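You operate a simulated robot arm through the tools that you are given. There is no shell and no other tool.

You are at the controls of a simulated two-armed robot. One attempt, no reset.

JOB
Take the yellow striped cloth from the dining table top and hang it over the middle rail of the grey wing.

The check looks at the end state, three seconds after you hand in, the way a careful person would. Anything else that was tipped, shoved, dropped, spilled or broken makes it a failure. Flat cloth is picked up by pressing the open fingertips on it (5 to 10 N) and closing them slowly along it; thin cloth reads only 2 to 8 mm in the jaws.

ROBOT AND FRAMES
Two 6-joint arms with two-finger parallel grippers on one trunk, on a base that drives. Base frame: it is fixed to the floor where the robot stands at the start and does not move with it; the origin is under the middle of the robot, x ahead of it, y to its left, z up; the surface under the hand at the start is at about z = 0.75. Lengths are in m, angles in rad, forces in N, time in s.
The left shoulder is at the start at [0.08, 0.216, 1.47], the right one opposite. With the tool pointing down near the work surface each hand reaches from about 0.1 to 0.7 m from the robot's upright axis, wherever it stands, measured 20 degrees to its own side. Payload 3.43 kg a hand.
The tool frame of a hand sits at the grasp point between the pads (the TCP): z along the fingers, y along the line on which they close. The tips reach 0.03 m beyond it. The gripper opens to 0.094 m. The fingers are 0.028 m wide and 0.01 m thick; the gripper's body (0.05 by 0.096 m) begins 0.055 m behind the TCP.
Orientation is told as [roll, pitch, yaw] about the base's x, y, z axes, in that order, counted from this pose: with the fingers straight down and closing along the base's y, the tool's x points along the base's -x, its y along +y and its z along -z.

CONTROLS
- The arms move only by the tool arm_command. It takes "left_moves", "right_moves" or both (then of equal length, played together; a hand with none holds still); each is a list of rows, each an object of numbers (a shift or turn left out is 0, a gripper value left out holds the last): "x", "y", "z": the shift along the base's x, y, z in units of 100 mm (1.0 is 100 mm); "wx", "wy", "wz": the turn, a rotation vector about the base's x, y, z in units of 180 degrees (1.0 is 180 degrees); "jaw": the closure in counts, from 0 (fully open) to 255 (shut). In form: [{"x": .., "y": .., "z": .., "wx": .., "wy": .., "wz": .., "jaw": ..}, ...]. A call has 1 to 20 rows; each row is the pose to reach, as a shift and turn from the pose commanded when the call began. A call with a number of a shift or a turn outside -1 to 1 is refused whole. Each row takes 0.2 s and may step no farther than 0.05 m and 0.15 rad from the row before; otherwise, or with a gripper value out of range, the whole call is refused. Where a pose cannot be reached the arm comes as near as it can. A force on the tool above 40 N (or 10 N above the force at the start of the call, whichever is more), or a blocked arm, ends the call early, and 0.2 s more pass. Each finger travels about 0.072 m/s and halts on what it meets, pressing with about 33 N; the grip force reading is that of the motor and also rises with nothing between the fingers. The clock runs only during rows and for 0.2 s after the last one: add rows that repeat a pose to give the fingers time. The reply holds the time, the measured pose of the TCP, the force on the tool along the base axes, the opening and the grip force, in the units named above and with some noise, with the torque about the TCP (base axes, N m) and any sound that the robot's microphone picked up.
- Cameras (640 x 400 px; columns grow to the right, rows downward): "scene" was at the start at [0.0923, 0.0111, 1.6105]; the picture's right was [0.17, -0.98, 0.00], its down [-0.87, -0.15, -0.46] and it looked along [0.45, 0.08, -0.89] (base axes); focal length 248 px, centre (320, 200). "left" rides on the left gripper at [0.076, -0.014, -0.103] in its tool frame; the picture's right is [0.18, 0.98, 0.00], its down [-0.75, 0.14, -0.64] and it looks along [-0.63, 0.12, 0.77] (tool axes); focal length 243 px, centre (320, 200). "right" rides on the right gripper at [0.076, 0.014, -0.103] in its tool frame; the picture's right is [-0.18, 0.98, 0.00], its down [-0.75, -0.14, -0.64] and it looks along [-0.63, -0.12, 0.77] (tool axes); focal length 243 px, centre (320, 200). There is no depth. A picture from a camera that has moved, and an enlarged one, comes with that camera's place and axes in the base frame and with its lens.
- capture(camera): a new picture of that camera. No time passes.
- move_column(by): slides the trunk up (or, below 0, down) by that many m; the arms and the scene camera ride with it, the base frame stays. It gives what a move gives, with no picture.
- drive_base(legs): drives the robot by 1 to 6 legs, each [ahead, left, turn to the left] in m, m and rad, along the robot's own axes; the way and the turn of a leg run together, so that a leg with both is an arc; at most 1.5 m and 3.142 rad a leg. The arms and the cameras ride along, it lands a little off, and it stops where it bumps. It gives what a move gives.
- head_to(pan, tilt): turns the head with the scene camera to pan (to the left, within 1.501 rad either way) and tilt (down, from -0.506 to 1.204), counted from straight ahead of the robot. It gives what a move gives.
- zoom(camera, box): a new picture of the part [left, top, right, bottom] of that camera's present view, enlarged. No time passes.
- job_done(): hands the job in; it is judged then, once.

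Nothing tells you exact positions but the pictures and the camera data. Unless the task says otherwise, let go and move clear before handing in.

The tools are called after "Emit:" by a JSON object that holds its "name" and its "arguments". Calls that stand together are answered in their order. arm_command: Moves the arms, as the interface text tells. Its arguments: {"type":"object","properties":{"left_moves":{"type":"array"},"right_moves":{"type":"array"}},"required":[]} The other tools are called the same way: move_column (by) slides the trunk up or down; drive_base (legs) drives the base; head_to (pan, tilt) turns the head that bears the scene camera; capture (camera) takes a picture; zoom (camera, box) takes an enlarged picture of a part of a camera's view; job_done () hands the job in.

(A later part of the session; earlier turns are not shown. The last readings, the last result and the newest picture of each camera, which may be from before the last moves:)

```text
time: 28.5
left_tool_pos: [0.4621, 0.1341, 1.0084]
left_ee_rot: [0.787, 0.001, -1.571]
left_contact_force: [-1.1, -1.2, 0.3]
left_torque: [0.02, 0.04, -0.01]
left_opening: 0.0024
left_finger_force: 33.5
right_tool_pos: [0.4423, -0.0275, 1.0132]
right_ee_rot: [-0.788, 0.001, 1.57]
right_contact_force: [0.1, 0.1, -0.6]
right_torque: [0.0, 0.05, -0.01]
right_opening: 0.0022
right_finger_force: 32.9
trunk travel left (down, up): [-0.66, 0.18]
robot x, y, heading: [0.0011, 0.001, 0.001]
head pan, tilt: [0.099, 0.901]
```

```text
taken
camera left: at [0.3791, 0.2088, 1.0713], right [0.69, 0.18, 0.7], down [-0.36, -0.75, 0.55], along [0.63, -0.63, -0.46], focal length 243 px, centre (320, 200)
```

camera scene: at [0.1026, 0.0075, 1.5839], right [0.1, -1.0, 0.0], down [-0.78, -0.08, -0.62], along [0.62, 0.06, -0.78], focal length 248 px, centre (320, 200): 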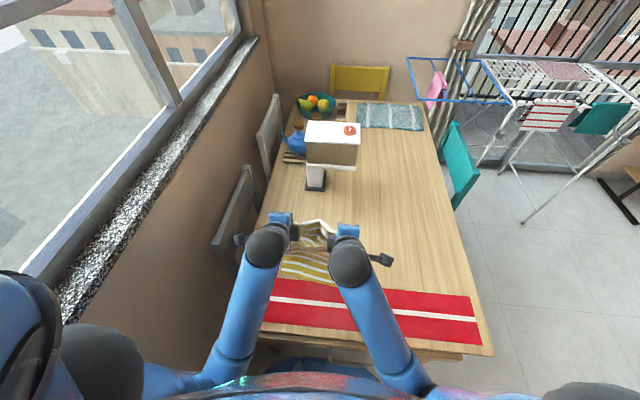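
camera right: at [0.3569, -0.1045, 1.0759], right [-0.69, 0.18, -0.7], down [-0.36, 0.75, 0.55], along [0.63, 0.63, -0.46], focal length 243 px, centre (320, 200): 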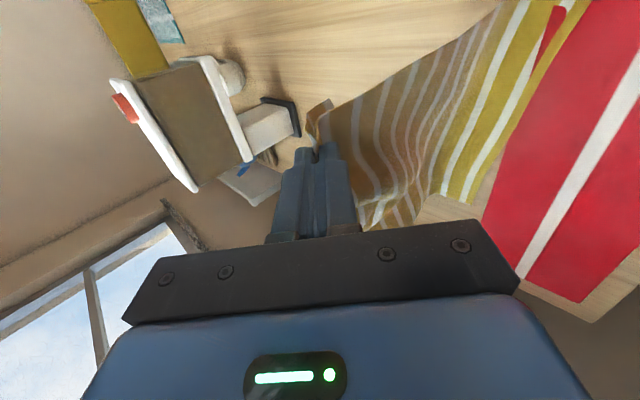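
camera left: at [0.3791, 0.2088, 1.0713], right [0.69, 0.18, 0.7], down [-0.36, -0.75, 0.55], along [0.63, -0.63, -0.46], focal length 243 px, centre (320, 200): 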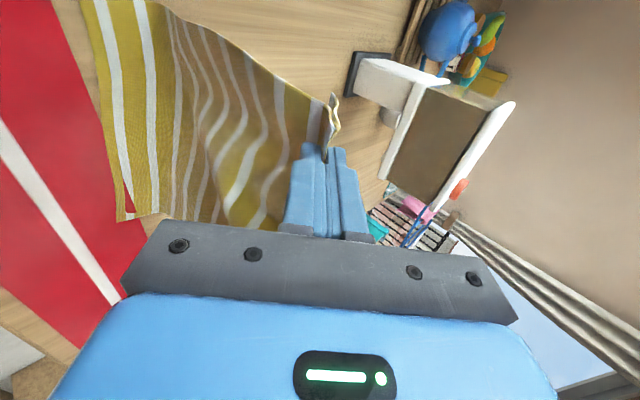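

The cloth is peeling cleanly and the runner hasn't moved. I'll raise the trunk to lift it fully clear.

Emit:
{"name": "move_column", "arguments": {"by": 0.1}}

Emit:
{"name": "arm_command", "arguments": {"right_moves": [{"x": -0.2, "y": -0.05, "z": 0.2}, {"x": -0.4, "y": -0.1, "z": 0.4}, {"x": -0.5, "y": -0.15, "z": 0.6}, {"x": -0.5, "y": -0.18, "z": 0.8}], "left_moves": [{"x": -0.2, "z": 0.2}, {"x": -0.4, "z": 0.4}, {"x": -0.6, "z": 0.6}, {"x": -0.7, "z": 0.8}]}}

Emit:
{"name": "capture", "arguments": {"camera": "scene"}}

Emit:
{"name": "capture", "arguments": {"camera": "left"}}

Emit:
{"name": "capture", "arguments": {"camera": "right"}}

```text
time: 29.9
left_tool_pos: [0.4639, 0.1331, 1.1085]
left_ee_rot: [0.788, 0.001, -1.57]
left_contact_force: [-0.8, -0.5, 0.2]
left_torque: [-0.02, 0.02, -0.06]
left_opening: 0.0022
left_finger_force: 33.0
right_tool_pos: [0.4424, -0.0261, 1.1132]
right_ee_rot: [-0.788, 0.0, 1.57]
right_contact_force: [0.3, 0.3, -0.2]
right_torque: [-0.01, 0.02, -0.02]
right_opening: 0.0024
right_finger_force: 33.7
trunk travel left (down, up): [-0.76, 0.08]
robot x, y, heading: [-0.0012, -0.0023, 0.002]
head pan, tilt: [0.099, 0.901]
```

```text
time: 30.9
left_tool_pos: [0.4422, 0.1114, 1.1581]
left_ee_rot: [0.785, -0.001, -1.571]
left_contact_force: [-0.7, -0.8, -0.4]
left_torque: [0.02, 0.04, 0.0]
left_opening: 0.0022
left_finger_force: 33.1
left hand out of reach, approached as far as the arm can: row 2, 3, 4
right_tool_pos: [0.4036, -0.0355, 1.1872]
right_ee_rot: [-0.786, 0.002, 1.571]
right_contact_force: [-0.5, -0.6, -0.5]
right_torque: [0.0, 0.05, 0.02]
right_opening: 0.0024
right_finger_force: 33.3
right hand out of reach, approached as far as the arm can: row 3, 4
trunk travel left (down, up): [-0.76, 0.08]
robot x, y, heading: [0.0001, -0.0002, -0.003]
head pan, tilt: [0.099, 0.901]
```

```text
taken
camera scene: at [0.1066, 0.0077, 1.6836], right [0.1, -1.0, 0.0], down [-0.78, -0.08, -0.62], along [0.62, 0.06, -0.78], focal length 248 px, centre (320, 200)
```

scene: 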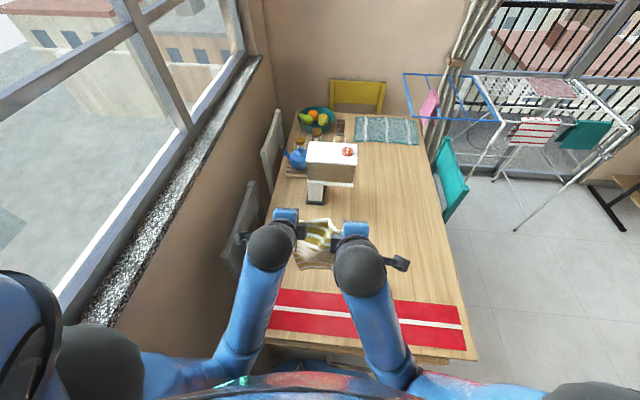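

```text
taken
camera left: at [0.3587, 0.1867, 1.2204], right [0.69, 0.18, 0.7], down [-0.35, -0.75, 0.55], along [0.63, -0.63, -0.46], focal length 243 px, centre (320, 200)
```

left: 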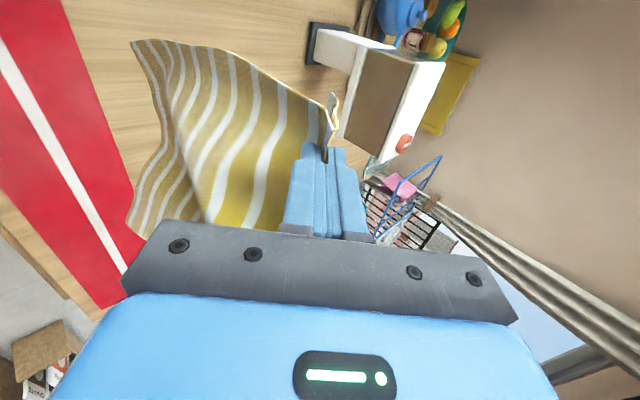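

```text
taken
camera right: at [0.3191, -0.1131, 1.2501], right [-0.69, 0.18, -0.7], down [-0.35, 0.75, 0.55], along [0.63, 0.63, -0.46], focal length 243 px, centre (320, 200)
```

right: 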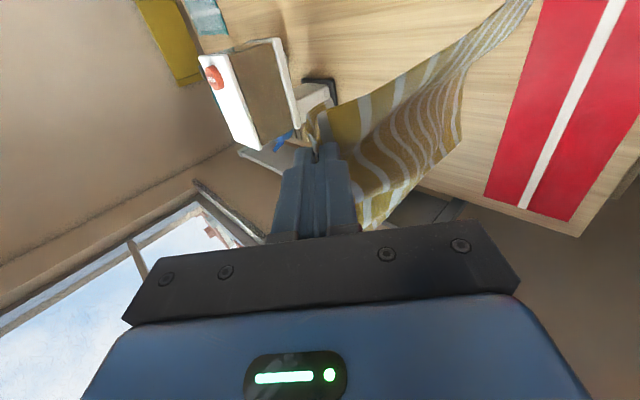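

The cloth now hangs freely from both hands with about 8 cm of clearance over the table. Before driving, I'll look to the right for a free path.

Emit:
{"name": "head_to", "arguments": {"pan": -1.2, "tilt": 0.55}}

Emit:
{"name": "capture", "arguments": {"camera": "scene"}}

```text
time: 32.3
left_tool_pos: [0.4411, 0.1132, 1.1584]
left_ee_rot: [0.787, 0.001, -1.57]
left_contact_force: [0.1, 0.7, -0.8]
left_torque: [0.0, 0.04, 0.02]
left_opening: 0.0024
left_finger_force: 32.3
right_tool_pos: [0.4008, -0.0354, 1.1871]
right_ee_rot: [-0.788, 0.0, 1.571]
right_contact_force: [0.9, -0.4, 0.4]
right_torque: [-0.03, 0.01, -0.02]
right_opening: 0.0021
right_finger_force: 33.0
trunk travel left (down, up): [-0.76, 0.08]
robot x, y, heading: [0.0007, -0.0007, 0.0]
head pan, tilt: [-1.201, 0.55]
```

```text
taken
camera scene: at [0.0618, -0.0837, 1.7131], right [-0.93, -0.36, 0.0], down [-0.19, 0.49, -0.85], along [0.31, -0.79, -0.52], focal length 248 px, centre (320, 200)
```

scene: 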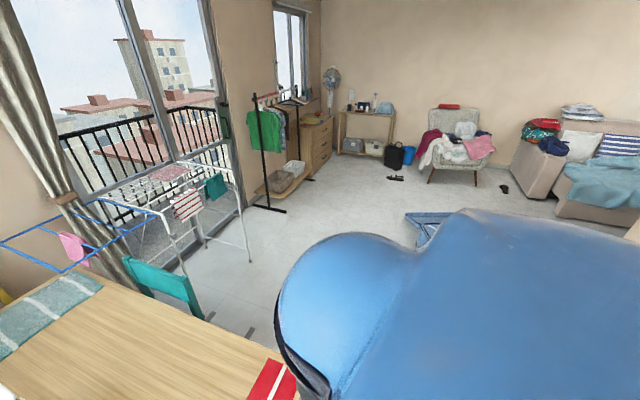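

The floor to the right looks clear apart from a blue item about 2.6 m off. I'll check that and the rack.

Emit:
{"name": "zoom", "arguments": {"camera": "scene", "box": [380, 180, 480, 260]}}

Emit:
{"name": "zoom", "arguments": {"camera": "scene", "box": [140, 80, 340, 280]}}

```text
5.00 times, centred on (430, 220) of scene
camera zoom: at [0.0618, -0.0837, 1.7131], right [-0.93, -0.36, 0.0], down [-0.19, 0.49, -0.85], along [0.31, -0.79, -0.52], focal length 1241 px, centre (-230, 100)
```

zoom: 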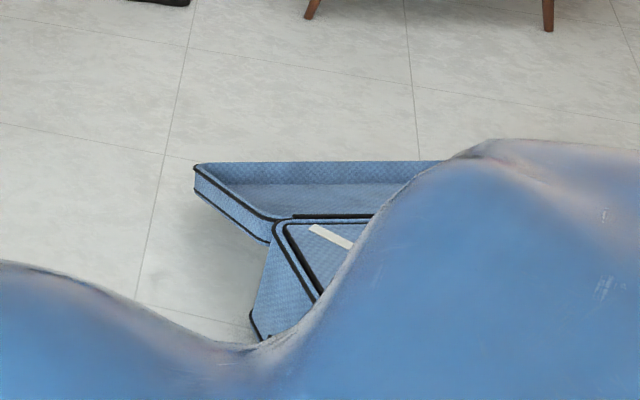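

```text
2.00 times, centred on (240, 180) of scene
camera zoom: at [0.0618, -0.0837, 1.7131], right [-0.93, -0.36, 0.0], down [-0.19, 0.49, -0.85], along [0.31, -0.79, -0.52], focal length 496 px, centre (480, 240)
```

zoom: 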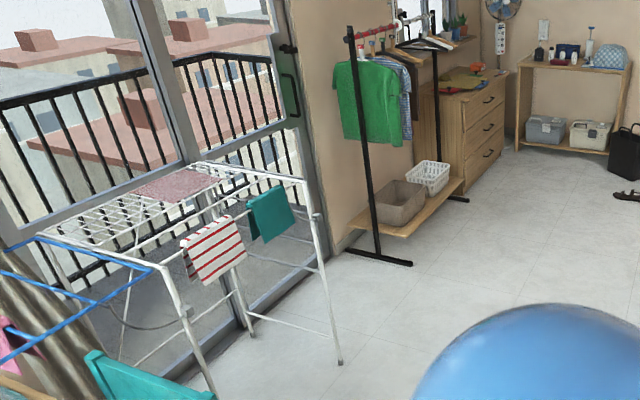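

An open suitcase lies near (-0.1, -2.4), so I'll stay above y≈-1.7. I'll slide right 1.4 m in two legs, clear of the table.

Emit:
{"name": "drive_base", "arguments": {"legs": [[-0.05, -0.7, 0], [0, -0.7, 0]]}}

Emit:
{"name": "head_to", "arguments": {"pan": -0.1, "tilt": 0.45}}

Emit:
{"name": "capture", "arguments": {"camera": "scene"}}

Emit:
{"name": "zoom", "arguments": {"camera": "scene", "box": [200, 80, 440, 280]}}

```text
time: 38.3
left_tool_pos: [0.387, -0.9771, 1.1595]
left_ee_rot: [0.79, 0.005, -1.584]
left_contact_force: [-0.6, 0.4, 0.4]
left_torque: [0.03, 0.07, 0.02]
left_opening: 0.0023
left_finger_force: 32.7
right_tool_pos: [0.3466, -1.1261, 1.1883]
right_ee_rot: [-0.791, -0.006, 1.557]
right_contact_force: [-0.4, -0.6, -0.3]
right_torque: [0.06, 0.01, 0.1]
right_opening: 0.0028
right_finger_force: 33.0
trunk travel left (down, up): [-0.76, 0.08]
robot x, y, heading: [-0.0531, -1.0788, -0.012]
head pan, tilt: [-1.201, 0.55]
stopped in leg 2: the robot was blocked; the commanded pose is now the measured one
```

```text
time: 39.6
left_tool_pos: [0.3924, -0.9725, 1.1589]
left_ee_rot: [0.787, 0.001, -1.585]
left_contact_force: [-0.4, 0.1, 0.7]
left_torque: [-0.02, 0.03, 0.03]
left_opening: 0.0021
left_finger_force: 32.8
right_tool_pos: [0.3506, -1.121, 1.1871]
right_ee_rot: [-0.788, 0.001, 1.557]
right_contact_force: [0.0, 0.0, 0.0]
right_torque: [0.0, 0.03, 0.02]
right_opening: 0.0022
right_finger_force: 33.2
trunk travel left (down, up): [-0.76, 0.08]
robot x, y, heading: [-0.0479, -1.0796, -0.014]
head pan, tilt: [-0.099, 0.45]
```

```text
taken
camera scene: at [0.0703, -1.0906, 1.7222], right [-0.11, -0.99, 0.0], down [-0.43, 0.05, -0.9], along [0.89, -0.1, -0.43], focal length 248 px, centre (320, 200)
```

scene: 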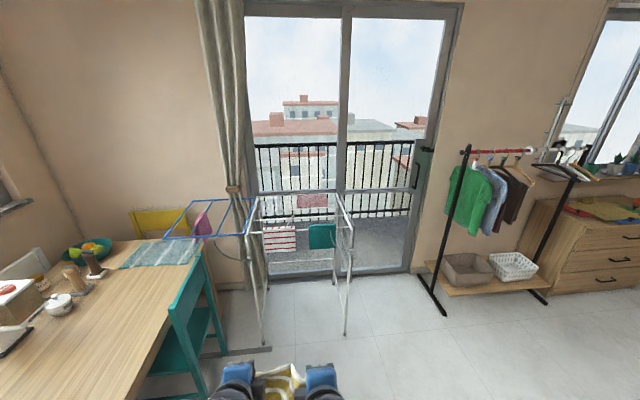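

```text
2.00 times, centred on (320, 180) of scene
camera zoom: at [0.0703, -1.0906, 1.7222], right [-0.11, -0.99, 0.0], down [-0.43, 0.05, -0.9], along [0.89, -0.1, -0.43], focal length 496 px, centre (320, 240)
```

zoom: 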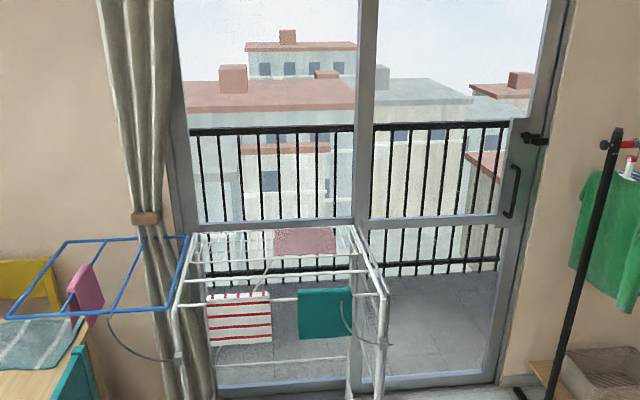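

The base was blocked at y≈-1.08. I'll look down to the right to see what stopped it.

Emit:
{"name": "head_to", "arguments": {"pan": -1.5, "tilt": 1.0}}

Emit:
{"name": "capture", "arguments": {"camera": "scene"}}

Emit:
{"name": "head_to", "arguments": {"pan": -0.9, "tilt": 1.0}}

Emit:
{"name": "capture", "arguments": {"camera": "scene"}}

```text
time: 41.1
left_tool_pos: [0.3931, -0.973, 1.1577]
left_ee_rot: [0.787, 0.0, -1.585]
left_contact_force: [-0.4, -0.1, -0.7]
left_torque: [-0.02, 0.06, -0.03]
left_opening: 0.0024
left_finger_force: 33.4
right_tool_pos: [0.3508, -1.1199, 1.1875]
right_ee_rot: [-0.788, -0.001, 1.558]
right_contact_force: [0.1, -0.9, 0.1]
right_torque: [0.02, 0.01, -0.02]
right_opening: 0.0025
right_finger_force: 33.0
trunk travel left (down, up): [-0.76, 0.08]
robot x, y, heading: [-0.0518, -1.075, -0.017]
head pan, tilt: [-1.499, 1.0]
```

```text
taken
camera scene: at [-0.0162, -1.149, 1.6766], right [-1.0, -0.06, 0.0], down [-0.05, 0.84, -0.54], along [0.03, -0.54, -0.84], focal length 248 px, centre (320, 200)
```

scene: 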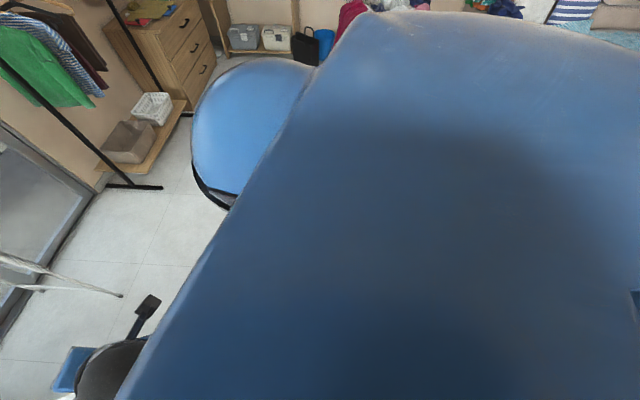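

```text
time: 42.1
left_tool_pos: [0.3916, -0.9726, 1.1583]
left_ee_rot: [0.788, -0.001, -1.585]
left_contact_force: [0.0, -0.2, 0.3]
left_torque: [0.03, 0.03, 0.03]
left_opening: 0.0025
left_finger_force: 32.5
right_tool_pos: [0.3504, -1.1203, 1.1881]
right_ee_rot: [-0.785, 0.0, 1.558]
right_contact_force: [0.6, 0.0, 0.4]
right_torque: [0.03, 0.03, 0.0]
right_opening: 0.0022
right_finger_force: 32.6
trunk travel left (down, up): [-0.76, 0.08]
robot x, y, heading: [-0.0435, -1.0797, -0.013]
head pan, tilt: [-0.901, 1.0]
```

```text
taken
camera scene: at [0.0222, -1.1347, 1.6766], right [-0.79, -0.61, 0.0], down [-0.51, 0.67, -0.54], along [0.33, -0.43, -0.84], focal length 248 px, centre (320, 200)
```

scene: 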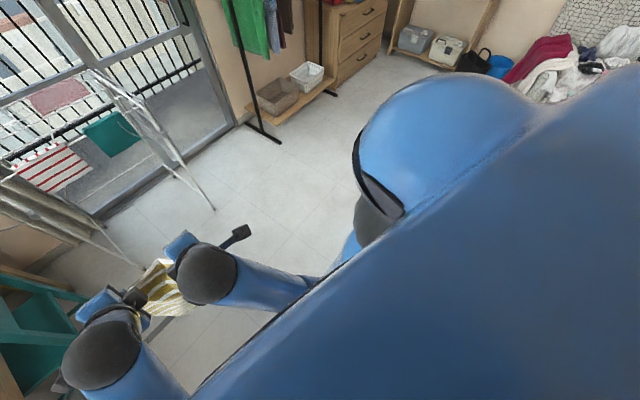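

The robot's own body hides what I bumped, probably the open suitcase behind and to the right. I'll move forward away from it and look at the rack from there.

Emit:
{"name": "drive_base", "arguments": {"legs": [[0.3, 0.0, 0.0]]}}

Emit:
{"name": "head_to", "arguments": {"pan": -0.3, "tilt": 0.5}}

Emit:
{"name": "capture", "arguments": {"camera": "scene"}}

Emit:
{"name": "zoom", "arguments": {"camera": "scene", "box": [180, 80, 380, 280]}}

```text
time: 44.2
left_tool_pos: [0.6873, -0.9781, 1.1595]
left_ee_rot: [0.79, 0.0, -1.583]
left_contact_force: [-1.4, 0.2, -0.4]
left_torque: [0.01, 0.08, -0.01]
left_opening: 0.0023
left_finger_force: 33.1
right_tool_pos: [0.647, -1.1233, 1.1882]
right_ee_rot: [-0.789, 0.0, 1.558]
right_contact_force: [0.3, -0.1, 0.5]
right_torque: [-0.03, 0.02, 0.02]
right_opening: 0.0023
right_finger_force: 33.2
trunk travel left (down, up): [-0.76, 0.08]
robot x, y, heading: [0.2502, -1.0794, -0.011]
head pan, tilt: [-0.901, 1.0]
```

```text
time: 45.2
left_tool_pos: [0.6905, -0.9778, 1.1576]
left_ee_rot: [0.787, 0.0, -1.584]
left_contact_force: [-0.5, -0.4, -0.3]
left_torque: [-0.02, 0.02, 0.0]
left_opening: 0.0024
left_finger_force: 33.2
right_tool_pos: [0.6497, -1.1253, 1.187]
right_ee_rot: [-0.786, 0.0, 1.557]
right_contact_force: [0.7, -0.1, 0.6]
right_torque: [-0.01, 0.04, 0.01]
right_opening: 0.0023
right_finger_force: 32.8
trunk travel left (down, up): [-0.76, 0.08]
robot x, y, heading: [0.2517, -1.0814, -0.014]
head pan, tilt: [-0.3, 0.499]
```

```text
taken
camera scene: at [0.3647, -1.1121, 1.7176], right [-0.31, -0.95, 0.0], down [-0.46, 0.15, -0.88], along [0.83, -0.27, -0.48], focal length 248 px, centre (320, 200)
```

scene: 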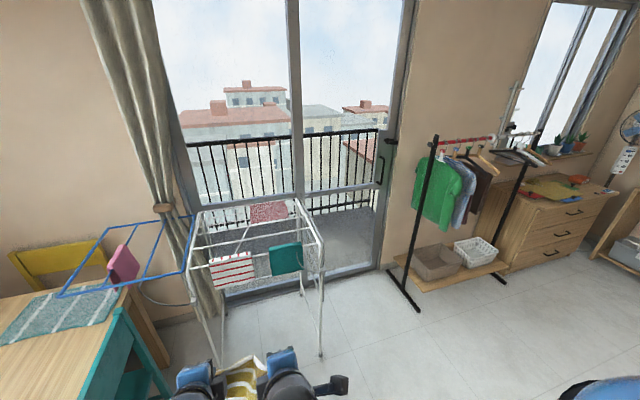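

```text
2.00 times, centred on (280, 180) of scene
camera zoom: at [0.3647, -1.1121, 1.7176], right [-0.31, -0.95, 0.0], down [-0.46, 0.15, -0.88], along [0.83, -0.27, -0.48], focal length 496 px, centre (400, 240)
```

zoom: 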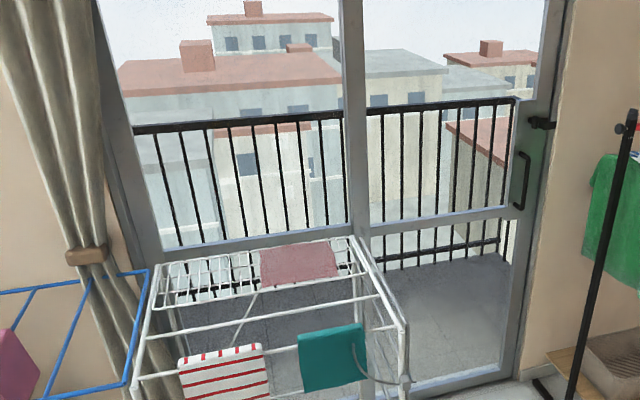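

The rack's near legs are around x≈1.28 and the grey wing seems to hang down at its right end (y≈-1.42). I'll check the floor to my front right before sliding over.

Emit:
{"name": "head_to", "arguments": {"pan": -0.75, "tilt": 0.85}}

Emit:
{"name": "capture", "arguments": {"camera": "scene"}}

```text
time: 46.1
left_tool_pos: [0.6895, -0.9765, 1.1577]
left_ee_rot: [0.786, -0.001, -1.584]
left_contact_force: [0.4, -0.7, 0.8]
left_torque: [-0.01, 0.03, 0.01]
left_opening: 0.0023
left_finger_force: 32.6
right_tool_pos: [0.6484, -1.1251, 1.188]
right_ee_rot: [-0.788, 0.002, 1.559]
right_contact_force: [-0.3, -0.3, 0.5]
right_torque: [-0.03, 0.01, 0.02]
right_opening: 0.0022
right_finger_force: 32.8
trunk travel left (down, up): [-0.76, 0.08]
robot x, y, heading: [0.252, -1.0842, -0.014]
head pan, tilt: [-0.75, 0.85]
```

```text
taken
camera scene: at [0.3337, -1.1378, 1.6878], right [-0.69, -0.72, 0.0], down [-0.54, 0.52, -0.66], along [0.48, -0.46, -0.75], focal length 248 px, centre (320, 200)
```

scene: 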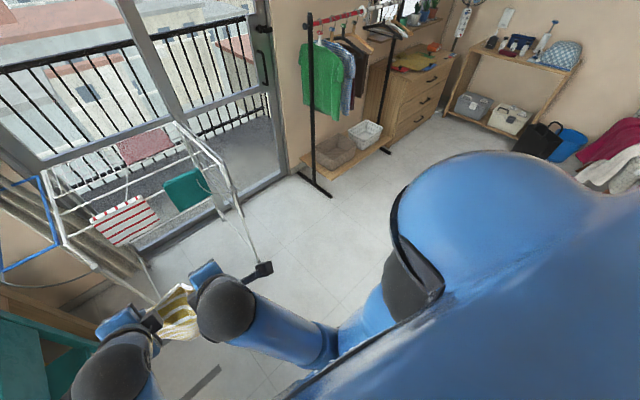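

There's a dark strip on the floor ahead-left, near the teal chair. I'll look at it and at the chair.

Emit:
{"name": "head_to", "arguments": {"pan": 0.25, "tilt": 0.95}}

Emit:
{"name": "capture", "arguments": {"camera": "scene"}}

```text
time: 47.4
left_tool_pos: [0.6892, -0.9774, 1.1585]
left_ee_rot: [0.787, -0.001, -1.587]
left_contact_force: [-0.3, -0.3, -0.7]
left_torque: [0.01, 0.08, -0.01]
left_opening: 0.0024
left_finger_force: 33.1
right_tool_pos: [0.6476, -1.1244, 1.1884]
right_ee_rot: [-0.786, 0.0, 1.558]
right_contact_force: [0.3, -0.9, 0.3]
right_torque: [0.0, 0.02, -0.01]
right_opening: 0.0021
right_finger_force: 33.3
trunk travel left (down, up): [-0.76, 0.08]
robot x, y, heading: [0.2468, -1.0822, -0.011]
head pan, tilt: [0.25, 0.949]
```

```text
taken
camera scene: at [0.3482, -1.0668, 1.6802], right [0.23, -0.97, 0.0], down [-0.79, -0.19, -0.58], along [0.57, 0.14, -0.81], focal length 248 px, centre (320, 200)
```

scene: 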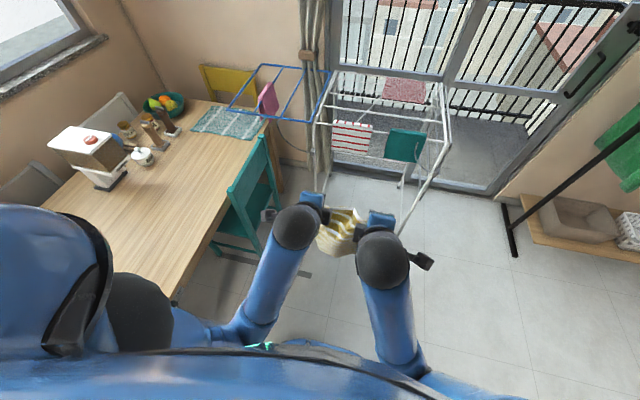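

Emit:
{"name": "zoom", "arguments": {"camera": "scene", "box": [200, 180, 360, 300]}}

Emit:
{"name": "zoom", "arguments": {"camera": "scene", "box": [300, 60, 460, 220]}}

```text
3.33 times, centred on (280, 240) of scene
camera zoom: at [0.3482, -1.0668, 1.6802], right [0.23, -0.97, 0.0], down [-0.79, -0.19, -0.58], along [0.57, 0.14, -0.81], focal length 827 px, centre (453, 67)
```

zoom: 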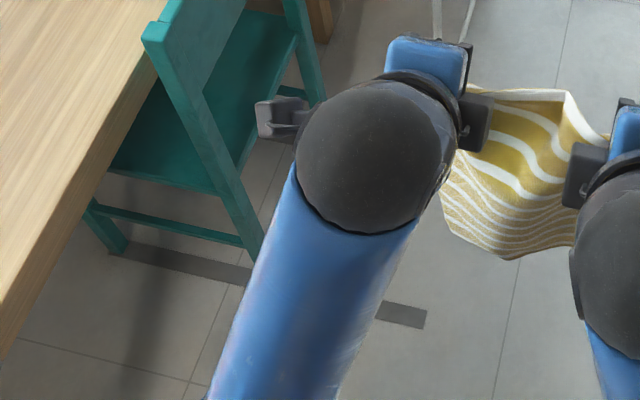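

```text
2.50 times, centred on (380, 140) of scene
camera zoom: at [0.3482, -1.0668, 1.6802], right [0.23, -0.97, 0.0], down [-0.79, -0.19, -0.58], along [0.57, 0.14, -0.81], focal length 620 px, centre (170, 350)
```

zoom: 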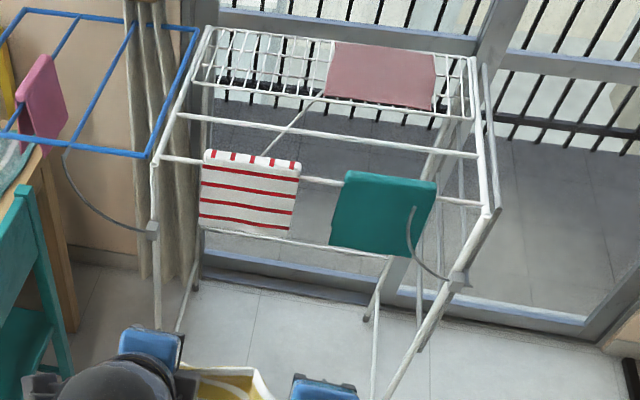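

The strip is just a flat mark on the floor, and the grey wing hangs folded down at the rack's right end. I'll edge forward and turn right to see what blocked me.

Emit:
{"name": "drive_base", "arguments": {"legs": [[0.2, -0.05, 0.0], [0, 0, -0.9]]}}

Emit:
{"name": "head_to", "arguments": {"pan": -0.6, "tilt": 0.8}}

Emit:
{"name": "capture", "arguments": {"camera": "scene"}}

Emit:
{"name": "head_to", "arguments": {"pan": 0.4, "tilt": 0.5}}

Emit:
{"name": "capture", "arguments": {"camera": "scene"}}

```text
time: 51.3
left_tool_pos: [0.8012, -1.4205, 1.1584]
left_ee_rot: [0.787, 0.0, -2.498]
left_contact_force: [-0.1, 0.3, 0.7]
left_torque: [-0.05, 0.02, 0.05]
left_opening: 0.0021
left_finger_force: 33.4
right_tool_pos: [0.6601, -1.4785, 1.1878]
right_ee_rot: [-0.787, 0.001, 0.645]
right_contact_force: [-0.1, -0.3, 0.5]
right_torque: [0.01, 0.04, 0.01]
right_opening: 0.0023
right_finger_force: 33.0
trunk travel left (down, up): [-0.76, 0.08]
robot x, y, heading: [0.4466, -1.1363, -0.925]
head pan, tilt: [0.25, 0.949]
```

```text
time: 52.5
left_tool_pos: [0.8013, -1.4209, 1.1584]
left_ee_rot: [0.786, -0.001, -2.497]
left_contact_force: [-0.1, -0.4, 0.0]
left_torque: [0.0, 0.01, 0.01]
left_opening: 0.0021
left_finger_force: 32.8
right_tool_pos: [0.6589, -1.4786, 1.1889]
right_ee_rot: [-0.786, 0.001, 0.647]
right_contact_force: [-0.2, -0.1, 0.1]
right_torque: [-0.03, -0.01, 0.01]
right_opening: 0.0022
right_finger_force: 33.9
trunk travel left (down, up): [-0.76, 0.08]
robot x, y, heading: [0.4482, -1.137, -0.927]
head pan, tilt: [-0.6, 0.799]
```

```text
taken
camera scene: at [0.4682, -1.2412, 1.6917], right [-1.0, -0.04, 0.0], down [-0.03, 0.72, -0.7], along [0.03, -0.7, -0.72], focal length 248 px, centre (320, 200)
```

scene: 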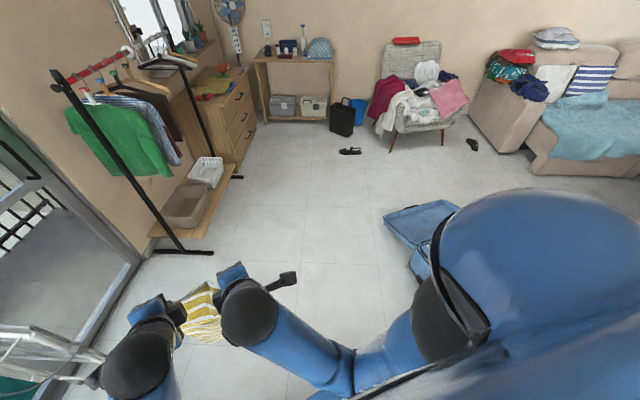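

```text
time: 53.8
left_tool_pos: [0.8021, -1.4197, 1.1583]
left_ee_rot: [0.785, -0.001, -2.498]
left_contact_force: [0.2, 0.8, -0.6]
left_torque: [0.01, -0.01, 0.0]
left_opening: 0.0021
left_finger_force: 33.0
right_tool_pos: [0.659, -1.478, 1.1881]
right_ee_rot: [-0.786, -0.002, 0.647]
right_contact_force: [-0.3, 0.1, -0.8]
right_torque: [-0.02, 0.02, 0.02]
right_opening: 0.0024
right_finger_force: 33.0
trunk travel left (down, up): [-0.76, 0.08]
robot x, y, heading: [0.4463, -1.1315, -0.923]
head pan, tilt: [0.4, 0.499]
```

```text
taken
camera scene: at [0.5432, -1.2064, 1.7177], right [-0.5, -0.86, 0.0], down [-0.41, 0.24, -0.88], along [0.76, -0.44, -0.48], focal length 248 px, centre (320, 200)
```

scene: 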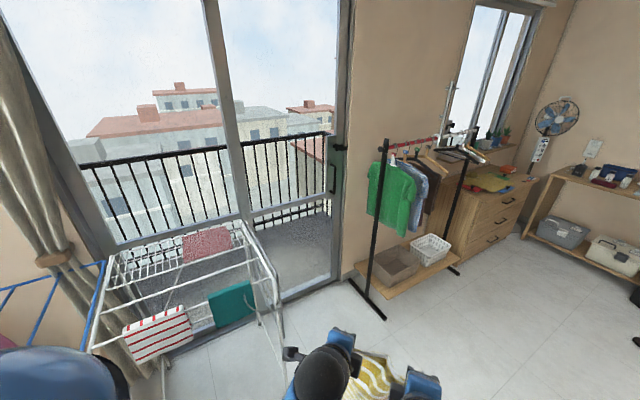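

The suitcase lies at x<0, behind me and undisturbed as far as I can tell. The floor in front of the rack's right end is clear, so I'll drive to about (0.7, -1.8) and turn toward the wing.

Emit:
{"name": "drive_base", "arguments": {"legs": [[0.683, -0.198, 0], [0, 0, 1.3]]}}

Emit:
{"name": "head_to", "arguments": {"pan": 0.0, "tilt": 0.6}}

Emit:
{"name": "capture", "arguments": {"camera": "scene"}}

Emit:
{"name": "zoom", "arguments": {"camera": "scene", "box": [180, 80, 420, 300]}}

```text
time: 60.9
left_tool_pos: [1.0676, -1.5401, 1.1581]
left_ee_rot: [0.786, 0.0, -1.206]
left_contact_force: [1.0, -0.5, -0.1]
left_torque: [0.06, 0.01, 0.02]
left_opening: 0.0023
left_finger_force: 33.5
right_tool_pos: [1.0842, -1.6922, 1.1878]
right_ee_rot: [-0.789, 0.0, 1.937]
right_contact_force: [-0.3, 1.2, 0.0]
right_torque: [0.02, 0.01, -0.03]
right_opening: 0.0025
right_finger_force: 32.8
trunk travel left (down, up): [-0.76, 0.08]
robot x, y, heading: [0.6978, -1.8042, 0.36]
head pan, tilt: [0.4, 0.499]
```

```text
time: 61.7
left_tool_pos: [1.0667, -1.5402, 1.1589]
left_ee_rot: [0.786, -0.001, -1.204]
left_contact_force: [0.3, 0.1, -0.2]
left_torque: [-0.02, 0.0, -0.06]
left_opening: 0.0024
left_finger_force: 32.7
right_tool_pos: [1.0832, -1.6915, 1.1872]
right_ee_rot: [-0.787, -0.001, 1.939]
right_contact_force: [0.0, 0.4, -0.3]
right_torque: [0.02, 0.06, -0.03]
right_opening: 0.0024
right_finger_force: 33.8
trunk travel left (down, up): [-0.76, 0.08]
robot x, y, heading: [0.6945, -1.8031, 0.372]
head pan, tilt: [0.0, 0.6]
```

```text
taken
camera scene: at [0.806, -1.7599, 1.7086], right [0.36, -0.93, 0.0], down [-0.53, -0.2, -0.83], along [0.77, 0.3, -0.56], focal length 248 px, centre (320, 200)
```

scene: 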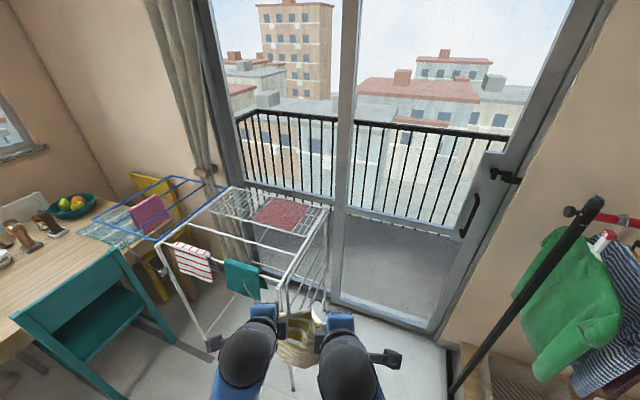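

```text
1.82 times, centred on (300, 190) of scene
camera zoom: at [0.806, -1.7599, 1.7086], right [0.36, -0.93, 0.0], down [-0.53, -0.2, -0.83], along [0.77, 0.3, -0.56], focal length 451 px, centre (356, 218)
```

zoom: 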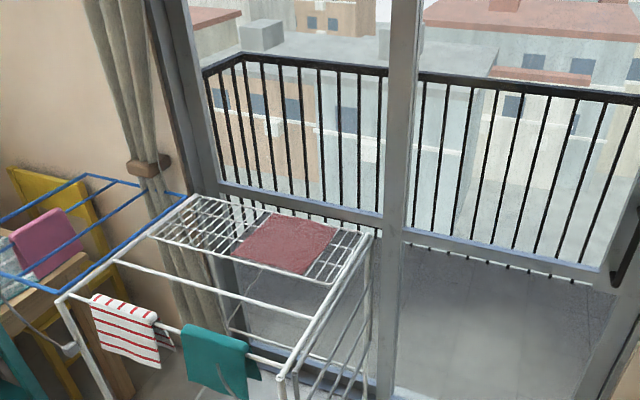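

The grey wing hangs down at the rack's right end with rails visible below the hinge, but my hands block the view. I'll turn the body right a bit and pan the head back.

Emit:
{"name": "drive_base", "arguments": {"legs": [[0, 0, -0.7]]}}

Emit:
{"name": "head_to", "arguments": {"pan": 0.85, "tilt": 0.6}}

Emit:
{"name": "capture", "arguments": {"camera": "scene"}}

Emit:
{"name": "zoom", "arguments": {"camera": "scene", "box": [240, 120, 440, 340]}}

```text
time: 64.0
left_tool_pos: [1.1497, -1.8385, 1.1584]
left_ee_rot: [0.787, 0.0, -1.902]
left_contact_force: [-0.1, 0.3, -0.4]
left_torque: [-0.04, 0.03, -0.02]
left_opening: 0.0024
left_finger_force: 32.7
right_tool_pos: [1.0646, -1.9651, 1.1885]
right_ee_rot: [-0.786, 0.0, 1.242]
right_contact_force: [0.4, -0.8, -0.2]
right_torque: [-0.03, 0.0, 0.03]
right_opening: 0.0024
right_finger_force: 32.8
trunk travel left (down, up): [-0.76, 0.08]
robot x, y, heading: [0.6972, -1.8024, -0.329]
head pan, tilt: [0.0, 0.6]
```

```text
time: 65.2
left_tool_pos: [1.1485, -1.8385, 1.158]
left_ee_rot: [0.786, 0.001, -1.901]
left_contact_force: [0.3, 0.2, -0.4]
left_torque: [-0.03, -0.01, 0.01]
left_opening: 0.0023
left_finger_force: 32.9
right_tool_pos: [1.064, -1.9657, 1.1879]
right_ee_rot: [-0.786, -0.001, 1.242]
right_contact_force: [0.4, -0.5, 0.5]
right_torque: [-0.06, 0.0, -0.01]
right_opening: 0.0026
right_finger_force: 32.9
trunk travel left (down, up): [-0.76, 0.08]
robot x, y, heading: [0.6959, -1.8023, -0.326]
head pan, tilt: [0.85, 0.6]
```

```text
taken
camera scene: at [0.8007, -1.7683, 1.7086], right [0.5, -0.87, 0.0], down [-0.49, -0.28, -0.82], along [0.72, 0.41, -0.57], focal length 248 px, centre (320, 200)
```

scene: 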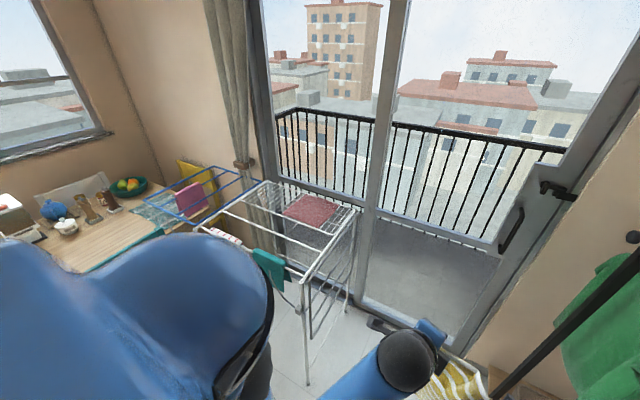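

```text
1.82 times, centred on (340, 230) of scene
camera zoom: at [0.8007, -1.7683, 1.7086], right [0.5, -0.87, 0.0], down [-0.49, -0.28, -0.82], along [0.72, 0.41, -0.57], focal length 451 px, centre (284, 146)
```

zoom: 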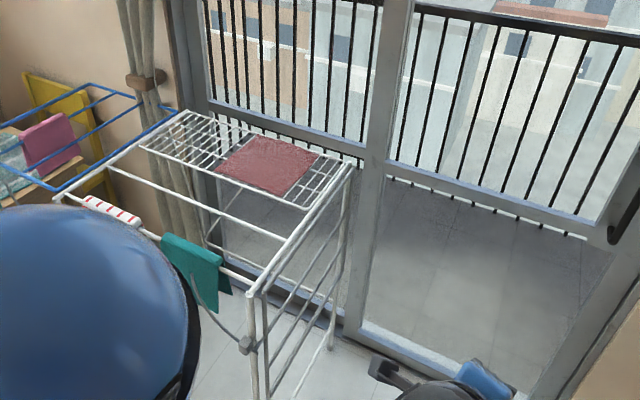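

Emit:
{"name": "zoom", "arguments": {"camera": "scene", "box": [290, 190, 370, 290]}}

Emit:
{"name": "zoom", "arguments": {"camera": "scene", "box": [280, 190, 380, 390]}}

```text
4.00 times, centred on (330, 240) of scene
camera zoom: at [0.8007, -1.7683, 1.7086], right [0.5, -0.87, 0.0], down [-0.49, -0.28, -0.82], along [0.72, 0.41, -0.57], focal length 993 px, centre (280, 40)
```

zoom: 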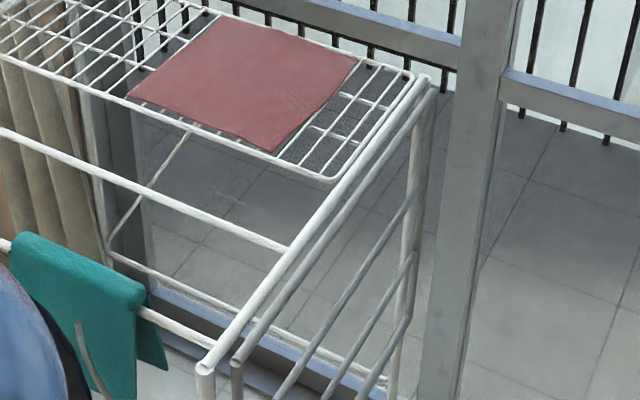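

```text
2.00 times, centred on (330, 290) of scene
camera zoom: at [0.8007, -1.7683, 1.7086], right [0.5, -0.87, 0.0], down [-0.49, -0.28, -0.82], along [0.72, 0.41, -0.57], focal length 496 px, centre (300, 20)
```

zoom: 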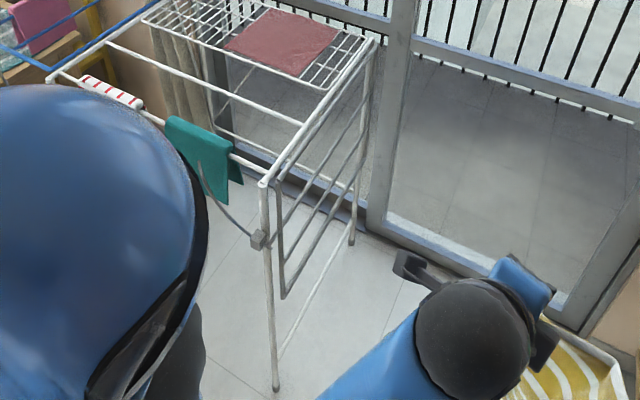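

The grey wing hangs vertically from its hinge tube at y≈-1.44, with several rails running along x. I'll count the rails up close.

Emit:
{"name": "zoom", "arguments": {"camera": "scene", "box": [300, 200, 364, 264]}}

Emit:
{"name": "zoom", "arguments": {"camera": "scene", "box": [290, 260, 354, 324]}}

Emit:
{"name": "zoom", "arguments": {"camera": "scene", "box": [140, 150, 260, 240]}}

```text
6.25 times, centred on (332, 232) of scene
camera zoom: at [0.8007, -1.7683, 1.7086], right [0.5, -0.87, 0.0], down [-0.49, -0.28, -0.82], along [0.72, 0.41, -0.57], focal length 1551 px, centre (245, 0)
```

zoom: 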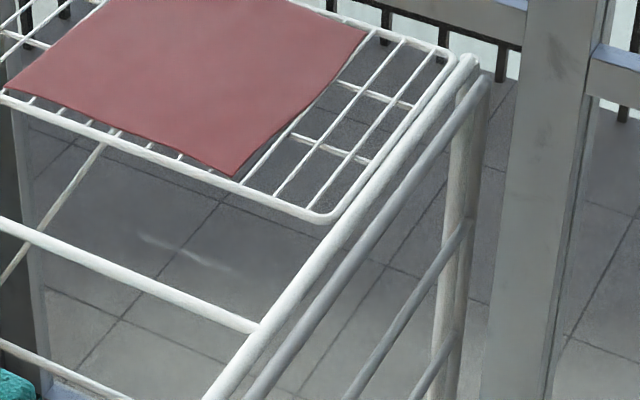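

```text
6.25 times, centred on (322, 292) of scene
camera zoom: at [0.8007, -1.7683, 1.7086], right [0.5, -0.87, 0.0], down [-0.49, -0.28, -0.82], along [0.72, 0.41, -0.57], focal length 1551 px, centre (308, -375)
```

zoom: 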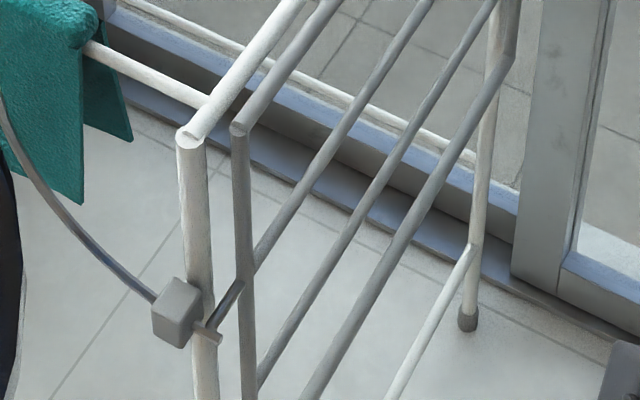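

```text
4.44 times, centred on (200, 195) of scene
camera zoom: at [0.8007, -1.7683, 1.7086], right [0.5, -0.87, 0.0], down [-0.49, -0.28, -0.82], along [0.72, 0.41, -0.57], focal length 1103 px, centre (853, 222)
```

zoom: 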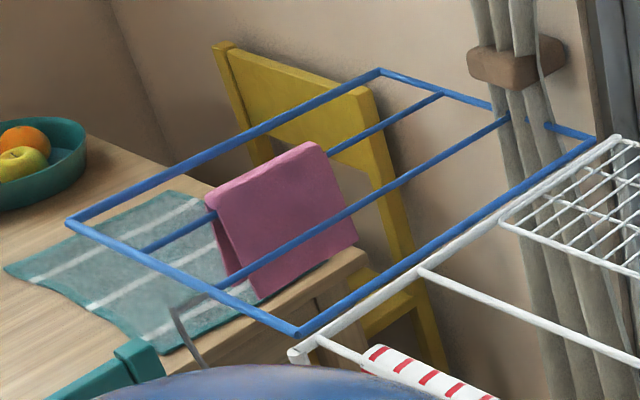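

The wing has a hinge tube, two inner rails and an outer rail. Below the hinge the three rails sit at about z = 0.80, 0.655 and 0.50, so I take the middle one to be z≈0.655. I'll level the fingers and spread the hands here in open space, then lower the trunk.

Emit:
{"name": "arm_command", "arguments": {"left_moves": [{"x": 0.1, "y": -0.064, "z": -0.014, "wx": -0.0114, "wy": -0.0338}, {"x": 0.2, "y": -0.127, "z": -0.03, "wx": -0.0229, "wy": -0.0677}, {"x": 0.3, "y": -0.19, "z": -0.04, "wx": -0.0343, "wy": -0.1015}, {"x": 0.39, "y": -0.254, "z": -0.06, "wx": -0.0457, "wy": -0.1353}, {"x": 0.49, "y": -0.318, "z": -0.07, "wx": -0.0571, "wy": -0.169}, {"x": 0.59, "y": -0.38, "z": -0.09, "wx": -0.0686, "wy": -0.203}, {"x": 0.69, "y": -0.445, "z": -0.1, "wx": -0.08, "wy": -0.237}], "right_moves": [{"x": 0.137, "y": -0.13, "z": -0.055, "wx": -0.0114, "wy": -0.0338}, {"x": 0.274, "y": -0.26, "z": -0.11, "wx": -0.0229, "wy": -0.0677}, {"x": 0.41, "y": -0.39, "z": -0.16, "wx": -0.0343, "wy": -0.1015}, {"x": 0.55, "y": -0.52, "z": -0.22, "wx": -0.0457, "wy": -0.1353}, {"x": 0.686, "y": -0.65, "z": -0.27, "wx": -0.0571, "wy": -0.169}, {"x": 0.823, "y": -0.78, "z": -0.33, "wx": -0.0686, "wy": -0.203}, {"x": 0.96, "y": -0.905, "z": -0.38, "wx": -0.08, "wy": -0.237}]}}

Emit:
{"name": "head_to", "arguments": {"pan": 0.0, "tilt": 0.75}}

Emit:
{"name": "capture", "arguments": {"camera": "scene"}}

Emit:
{"name": "capture", "arguments": {"camera": "left"}}

Emit:
{"name": "capture", "arguments": {"camera": "right"}}

```text
time: 66.8
left_tool_pos: [1.2181, -1.8838, 1.1482]
left_ee_rot: [1.574, 0.003, -1.899]
left_contact_force: [-0.8, 0.0, -0.5]
left_torque: [0.02, 0.01, 0.0]
left_opening: 0.0022
left_finger_force: 33.1
right_tool_pos: [1.1616, -2.0572, 1.1499]
right_ee_rot: [-1.571, -0.003, 1.244]
right_contact_force: [0.7, 0.4, 1.2]
right_torque: [-0.01, 0.07, -0.02]
right_opening: 0.0023
right_finger_force: 32.9
trunk travel left (down, up): [-0.76, 0.08]
robot x, y, heading: [0.6961, -1.8022, -0.329]
head pan, tilt: [0.85, 0.6]
```

```text
time: 67.9
left_tool_pos: [1.2184, -1.8826, 1.1487]
left_ee_rot: [1.573, 0.004, -1.901]
left_contact_force: [-0.3, -0.2, 0.7]
left_torque: [0.04, 0.02, 0.01]
left_opening: 0.0025
left_finger_force: 32.3
right_tool_pos: [1.1598, -2.0557, 1.1494]
right_ee_rot: [-1.572, -0.001, 1.243]
right_contact_force: [0.7, 0.5, 0.6]
right_torque: [0.0, 0.0, 0.03]
right_opening: 0.0023
right_finger_force: 33.6
trunk travel left (down, up): [-0.76, 0.08]
robot x, y, heading: [0.6977, -1.8034, -0.329]
head pan, tilt: [0.0, 0.75]
```

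```text
taken
camera scene: at [0.8025, -1.8392, 1.6957], right [-0.32, -0.95, 0.0], down [-0.65, 0.22, -0.73], along [0.69, -0.24, -0.68], focal length 248 px, centre (320, 200)
```

scene: 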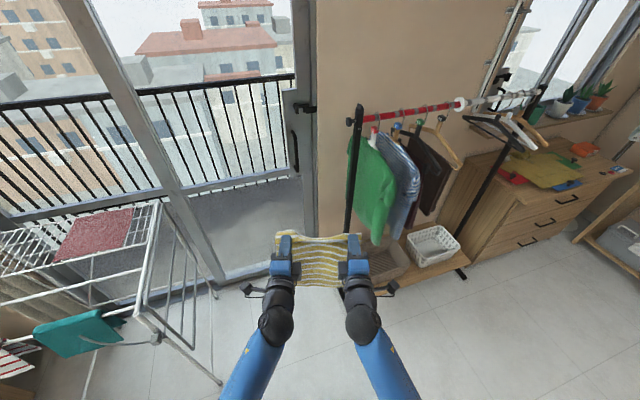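

```text
taken
camera left: at [1.1449, -1.7792, 1.1342], right [0.06, 0.17, 0.98], down [-0.85, -0.51, 0.14], along [0.52, -0.84, 0.12], focal length 243 px, centre (320, 200)
```

left: 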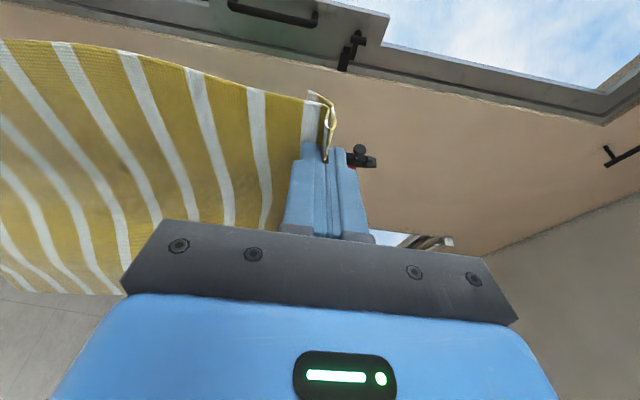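

```text
taken
camera right: at [1.0378, -2.0968, 1.1351], right [0.06, 0.18, -0.98], down [-0.37, 0.92, 0.14], along [0.93, 0.35, 0.12], focal length 243 px, centre (320, 200)
```

right: 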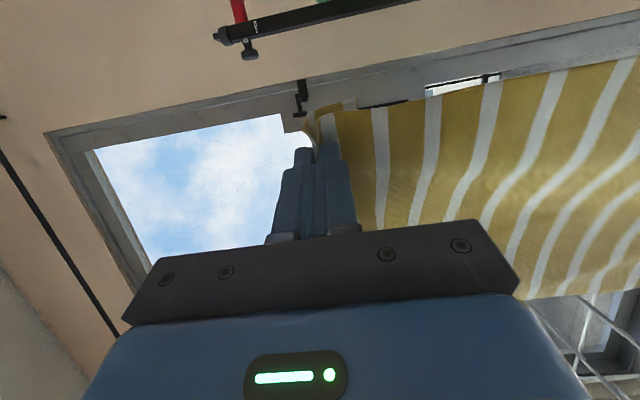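

The cloth hangs flat between the two forward-pointing hands. I'll lower the trunk so that the hands come to the height of the gap, then look at the wing again.

Emit:
{"name": "move_column", "arguments": {"by": -0.42}}

Emit:
{"name": "head_to", "arguments": {"pan": 0.75, "tilt": 0.45}}

Emit:
{"name": "capture", "arguments": {"camera": "scene"}}

Emit:
{"name": "zoom", "arguments": {"camera": "scene", "box": [220, 120, 420, 320]}}

```text
refused: -0.42 is not a number from -0.4 to 0.4
```

```text
time: 69.0
left_tool_pos: [1.2173, -1.8841, 1.1485]
left_ee_rot: [1.573, 0.002, -1.898]
left_contact_force: [0.2, 0.3, 0.0]
left_torque: [0.0, 0.04, -0.01]
left_opening: 0.0023
left_finger_force: 32.9
right_tool_pos: [1.1607, -2.0561, 1.1496]
right_ee_rot: [-1.574, -0.001, 1.243]
right_contact_force: [0.1, -0.2, 0.3]
right_torque: [-0.02, 0.03, -0.03]
right_opening: 0.002
right_finger_force: 33.2
trunk travel left (down, up): [-0.76, 0.08]
robot x, y, heading: [0.6961, -1.8019, -0.327]
head pan, tilt: [0.75, 0.45]
```

```text
taken
camera scene: at [0.8079, -1.7748, 1.7221], right [0.41, -0.91, 0.0], down [-0.4, -0.18, -0.9], along [0.82, 0.37, -0.44], focal length 248 px, centre (320, 200)
```

scene: 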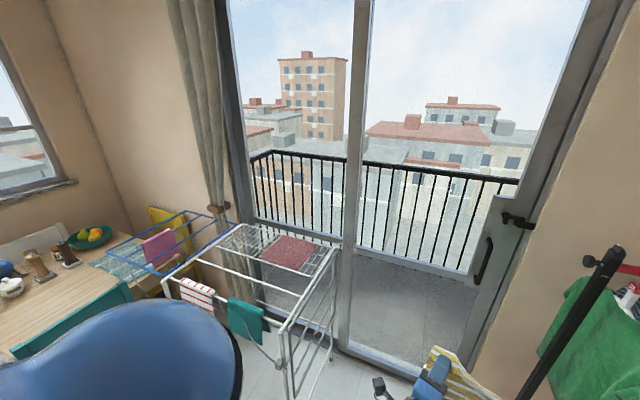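

```text
2.00 times, centred on (320, 220) of scene
camera zoom: at [0.8079, -1.7748, 1.7221], right [0.41, -0.91, 0.0], down [-0.4, -0.18, -0.9], along [0.82, 0.37, -0.44], focal length 496 px, centre (320, 160)
```

zoom: 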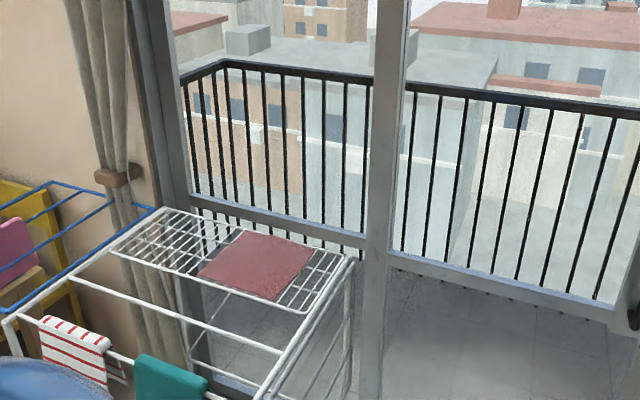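

Emit:
{"name": "move_column", "arguments": {"by": -0.4}}

Emit:
{"name": "head_to", "arguments": {"pan": 0.75, "tilt": 0.5}}

Emit:
{"name": "capture", "arguments": {"camera": "scene"}}

Emit:
{"name": "zoom", "arguments": {"camera": "scene", "box": [220, 100, 380, 260]}}

```text
time: 72.8
left_tool_pos: [1.2171, -1.8823, 0.7487]
left_ee_rot: [1.574, 0.005, -1.9]
left_contact_force: [0.3, 0.0, -0.2]
left_torque: [0.0, 0.07, 0.0]
left_opening: 0.0022
left_finger_force: 33.0
right_tool_pos: [1.1597, -2.0563, 0.7488]
right_ee_rot: [-1.573, -0.002, 1.243]
right_contact_force: [-0.4, -0.3, -0.2]
right_torque: [-0.02, 0.1, -0.02]
right_opening: 0.0022
right_finger_force: 33.1
trunk travel left (down, up): [-0.36, 0.48]
robot x, y, heading: [0.696, -1.8017, -0.326]
head pan, tilt: [0.75, 0.45]
```

```text
time: 73.5
left_tool_pos: [1.2185, -1.8831, 0.7484]
left_ee_rot: [1.572, 0.004, -1.901]
left_contact_force: [0.3, -0.2, 0.4]
left_torque: [0.0, 0.04, 0.02]
left_opening: 0.0022
left_finger_force: 33.0
right_tool_pos: [1.1612, -2.0565, 0.7492]
right_ee_rot: [-1.573, -0.003, 1.243]
right_contact_force: [-0.3, -0.2, -0.2]
right_torque: [0.0, 0.06, 0.01]
right_opening: 0.0026
right_finger_force: 33.1
trunk travel left (down, up): [-0.36, 0.48]
robot x, y, heading: [0.6971, -1.8062, -0.334]
head pan, tilt: [0.75, 0.499]
```

```text
taken
camera scene: at [0.8069, -1.7751, 1.3177], right [0.41, -0.91, 0.0], down [-0.44, -0.2, -0.88], along [0.8, 0.36, -0.48], focal length 248 px, centre (320, 200)
```

scene: 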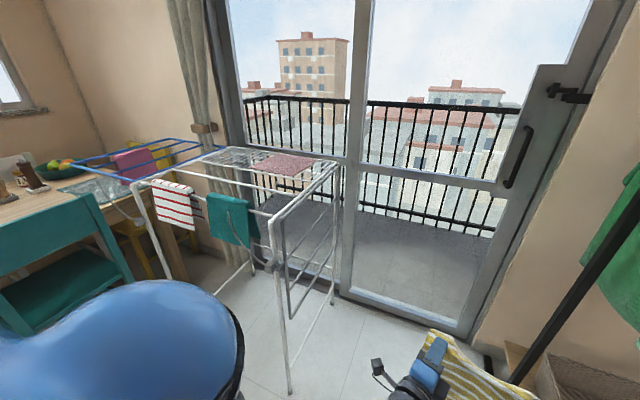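

```text
2.50 times, centred on (300, 180) of scene
camera zoom: at [0.8069, -1.7751, 1.3177], right [0.41, -0.91, 0.0], down [-0.44, -0.2, -0.88], along [0.8, 0.36, -0.48], focal length 620 px, centre (370, 250)
```

zoom: 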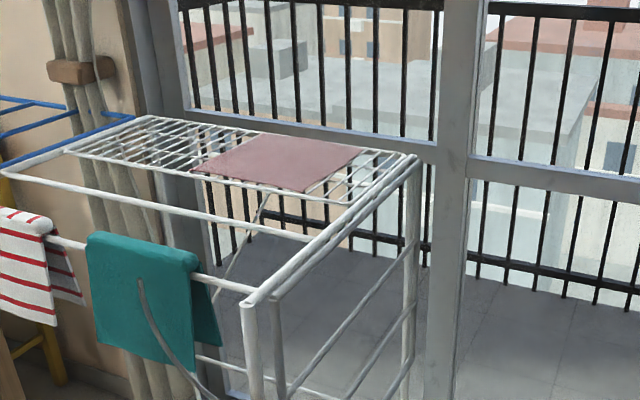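

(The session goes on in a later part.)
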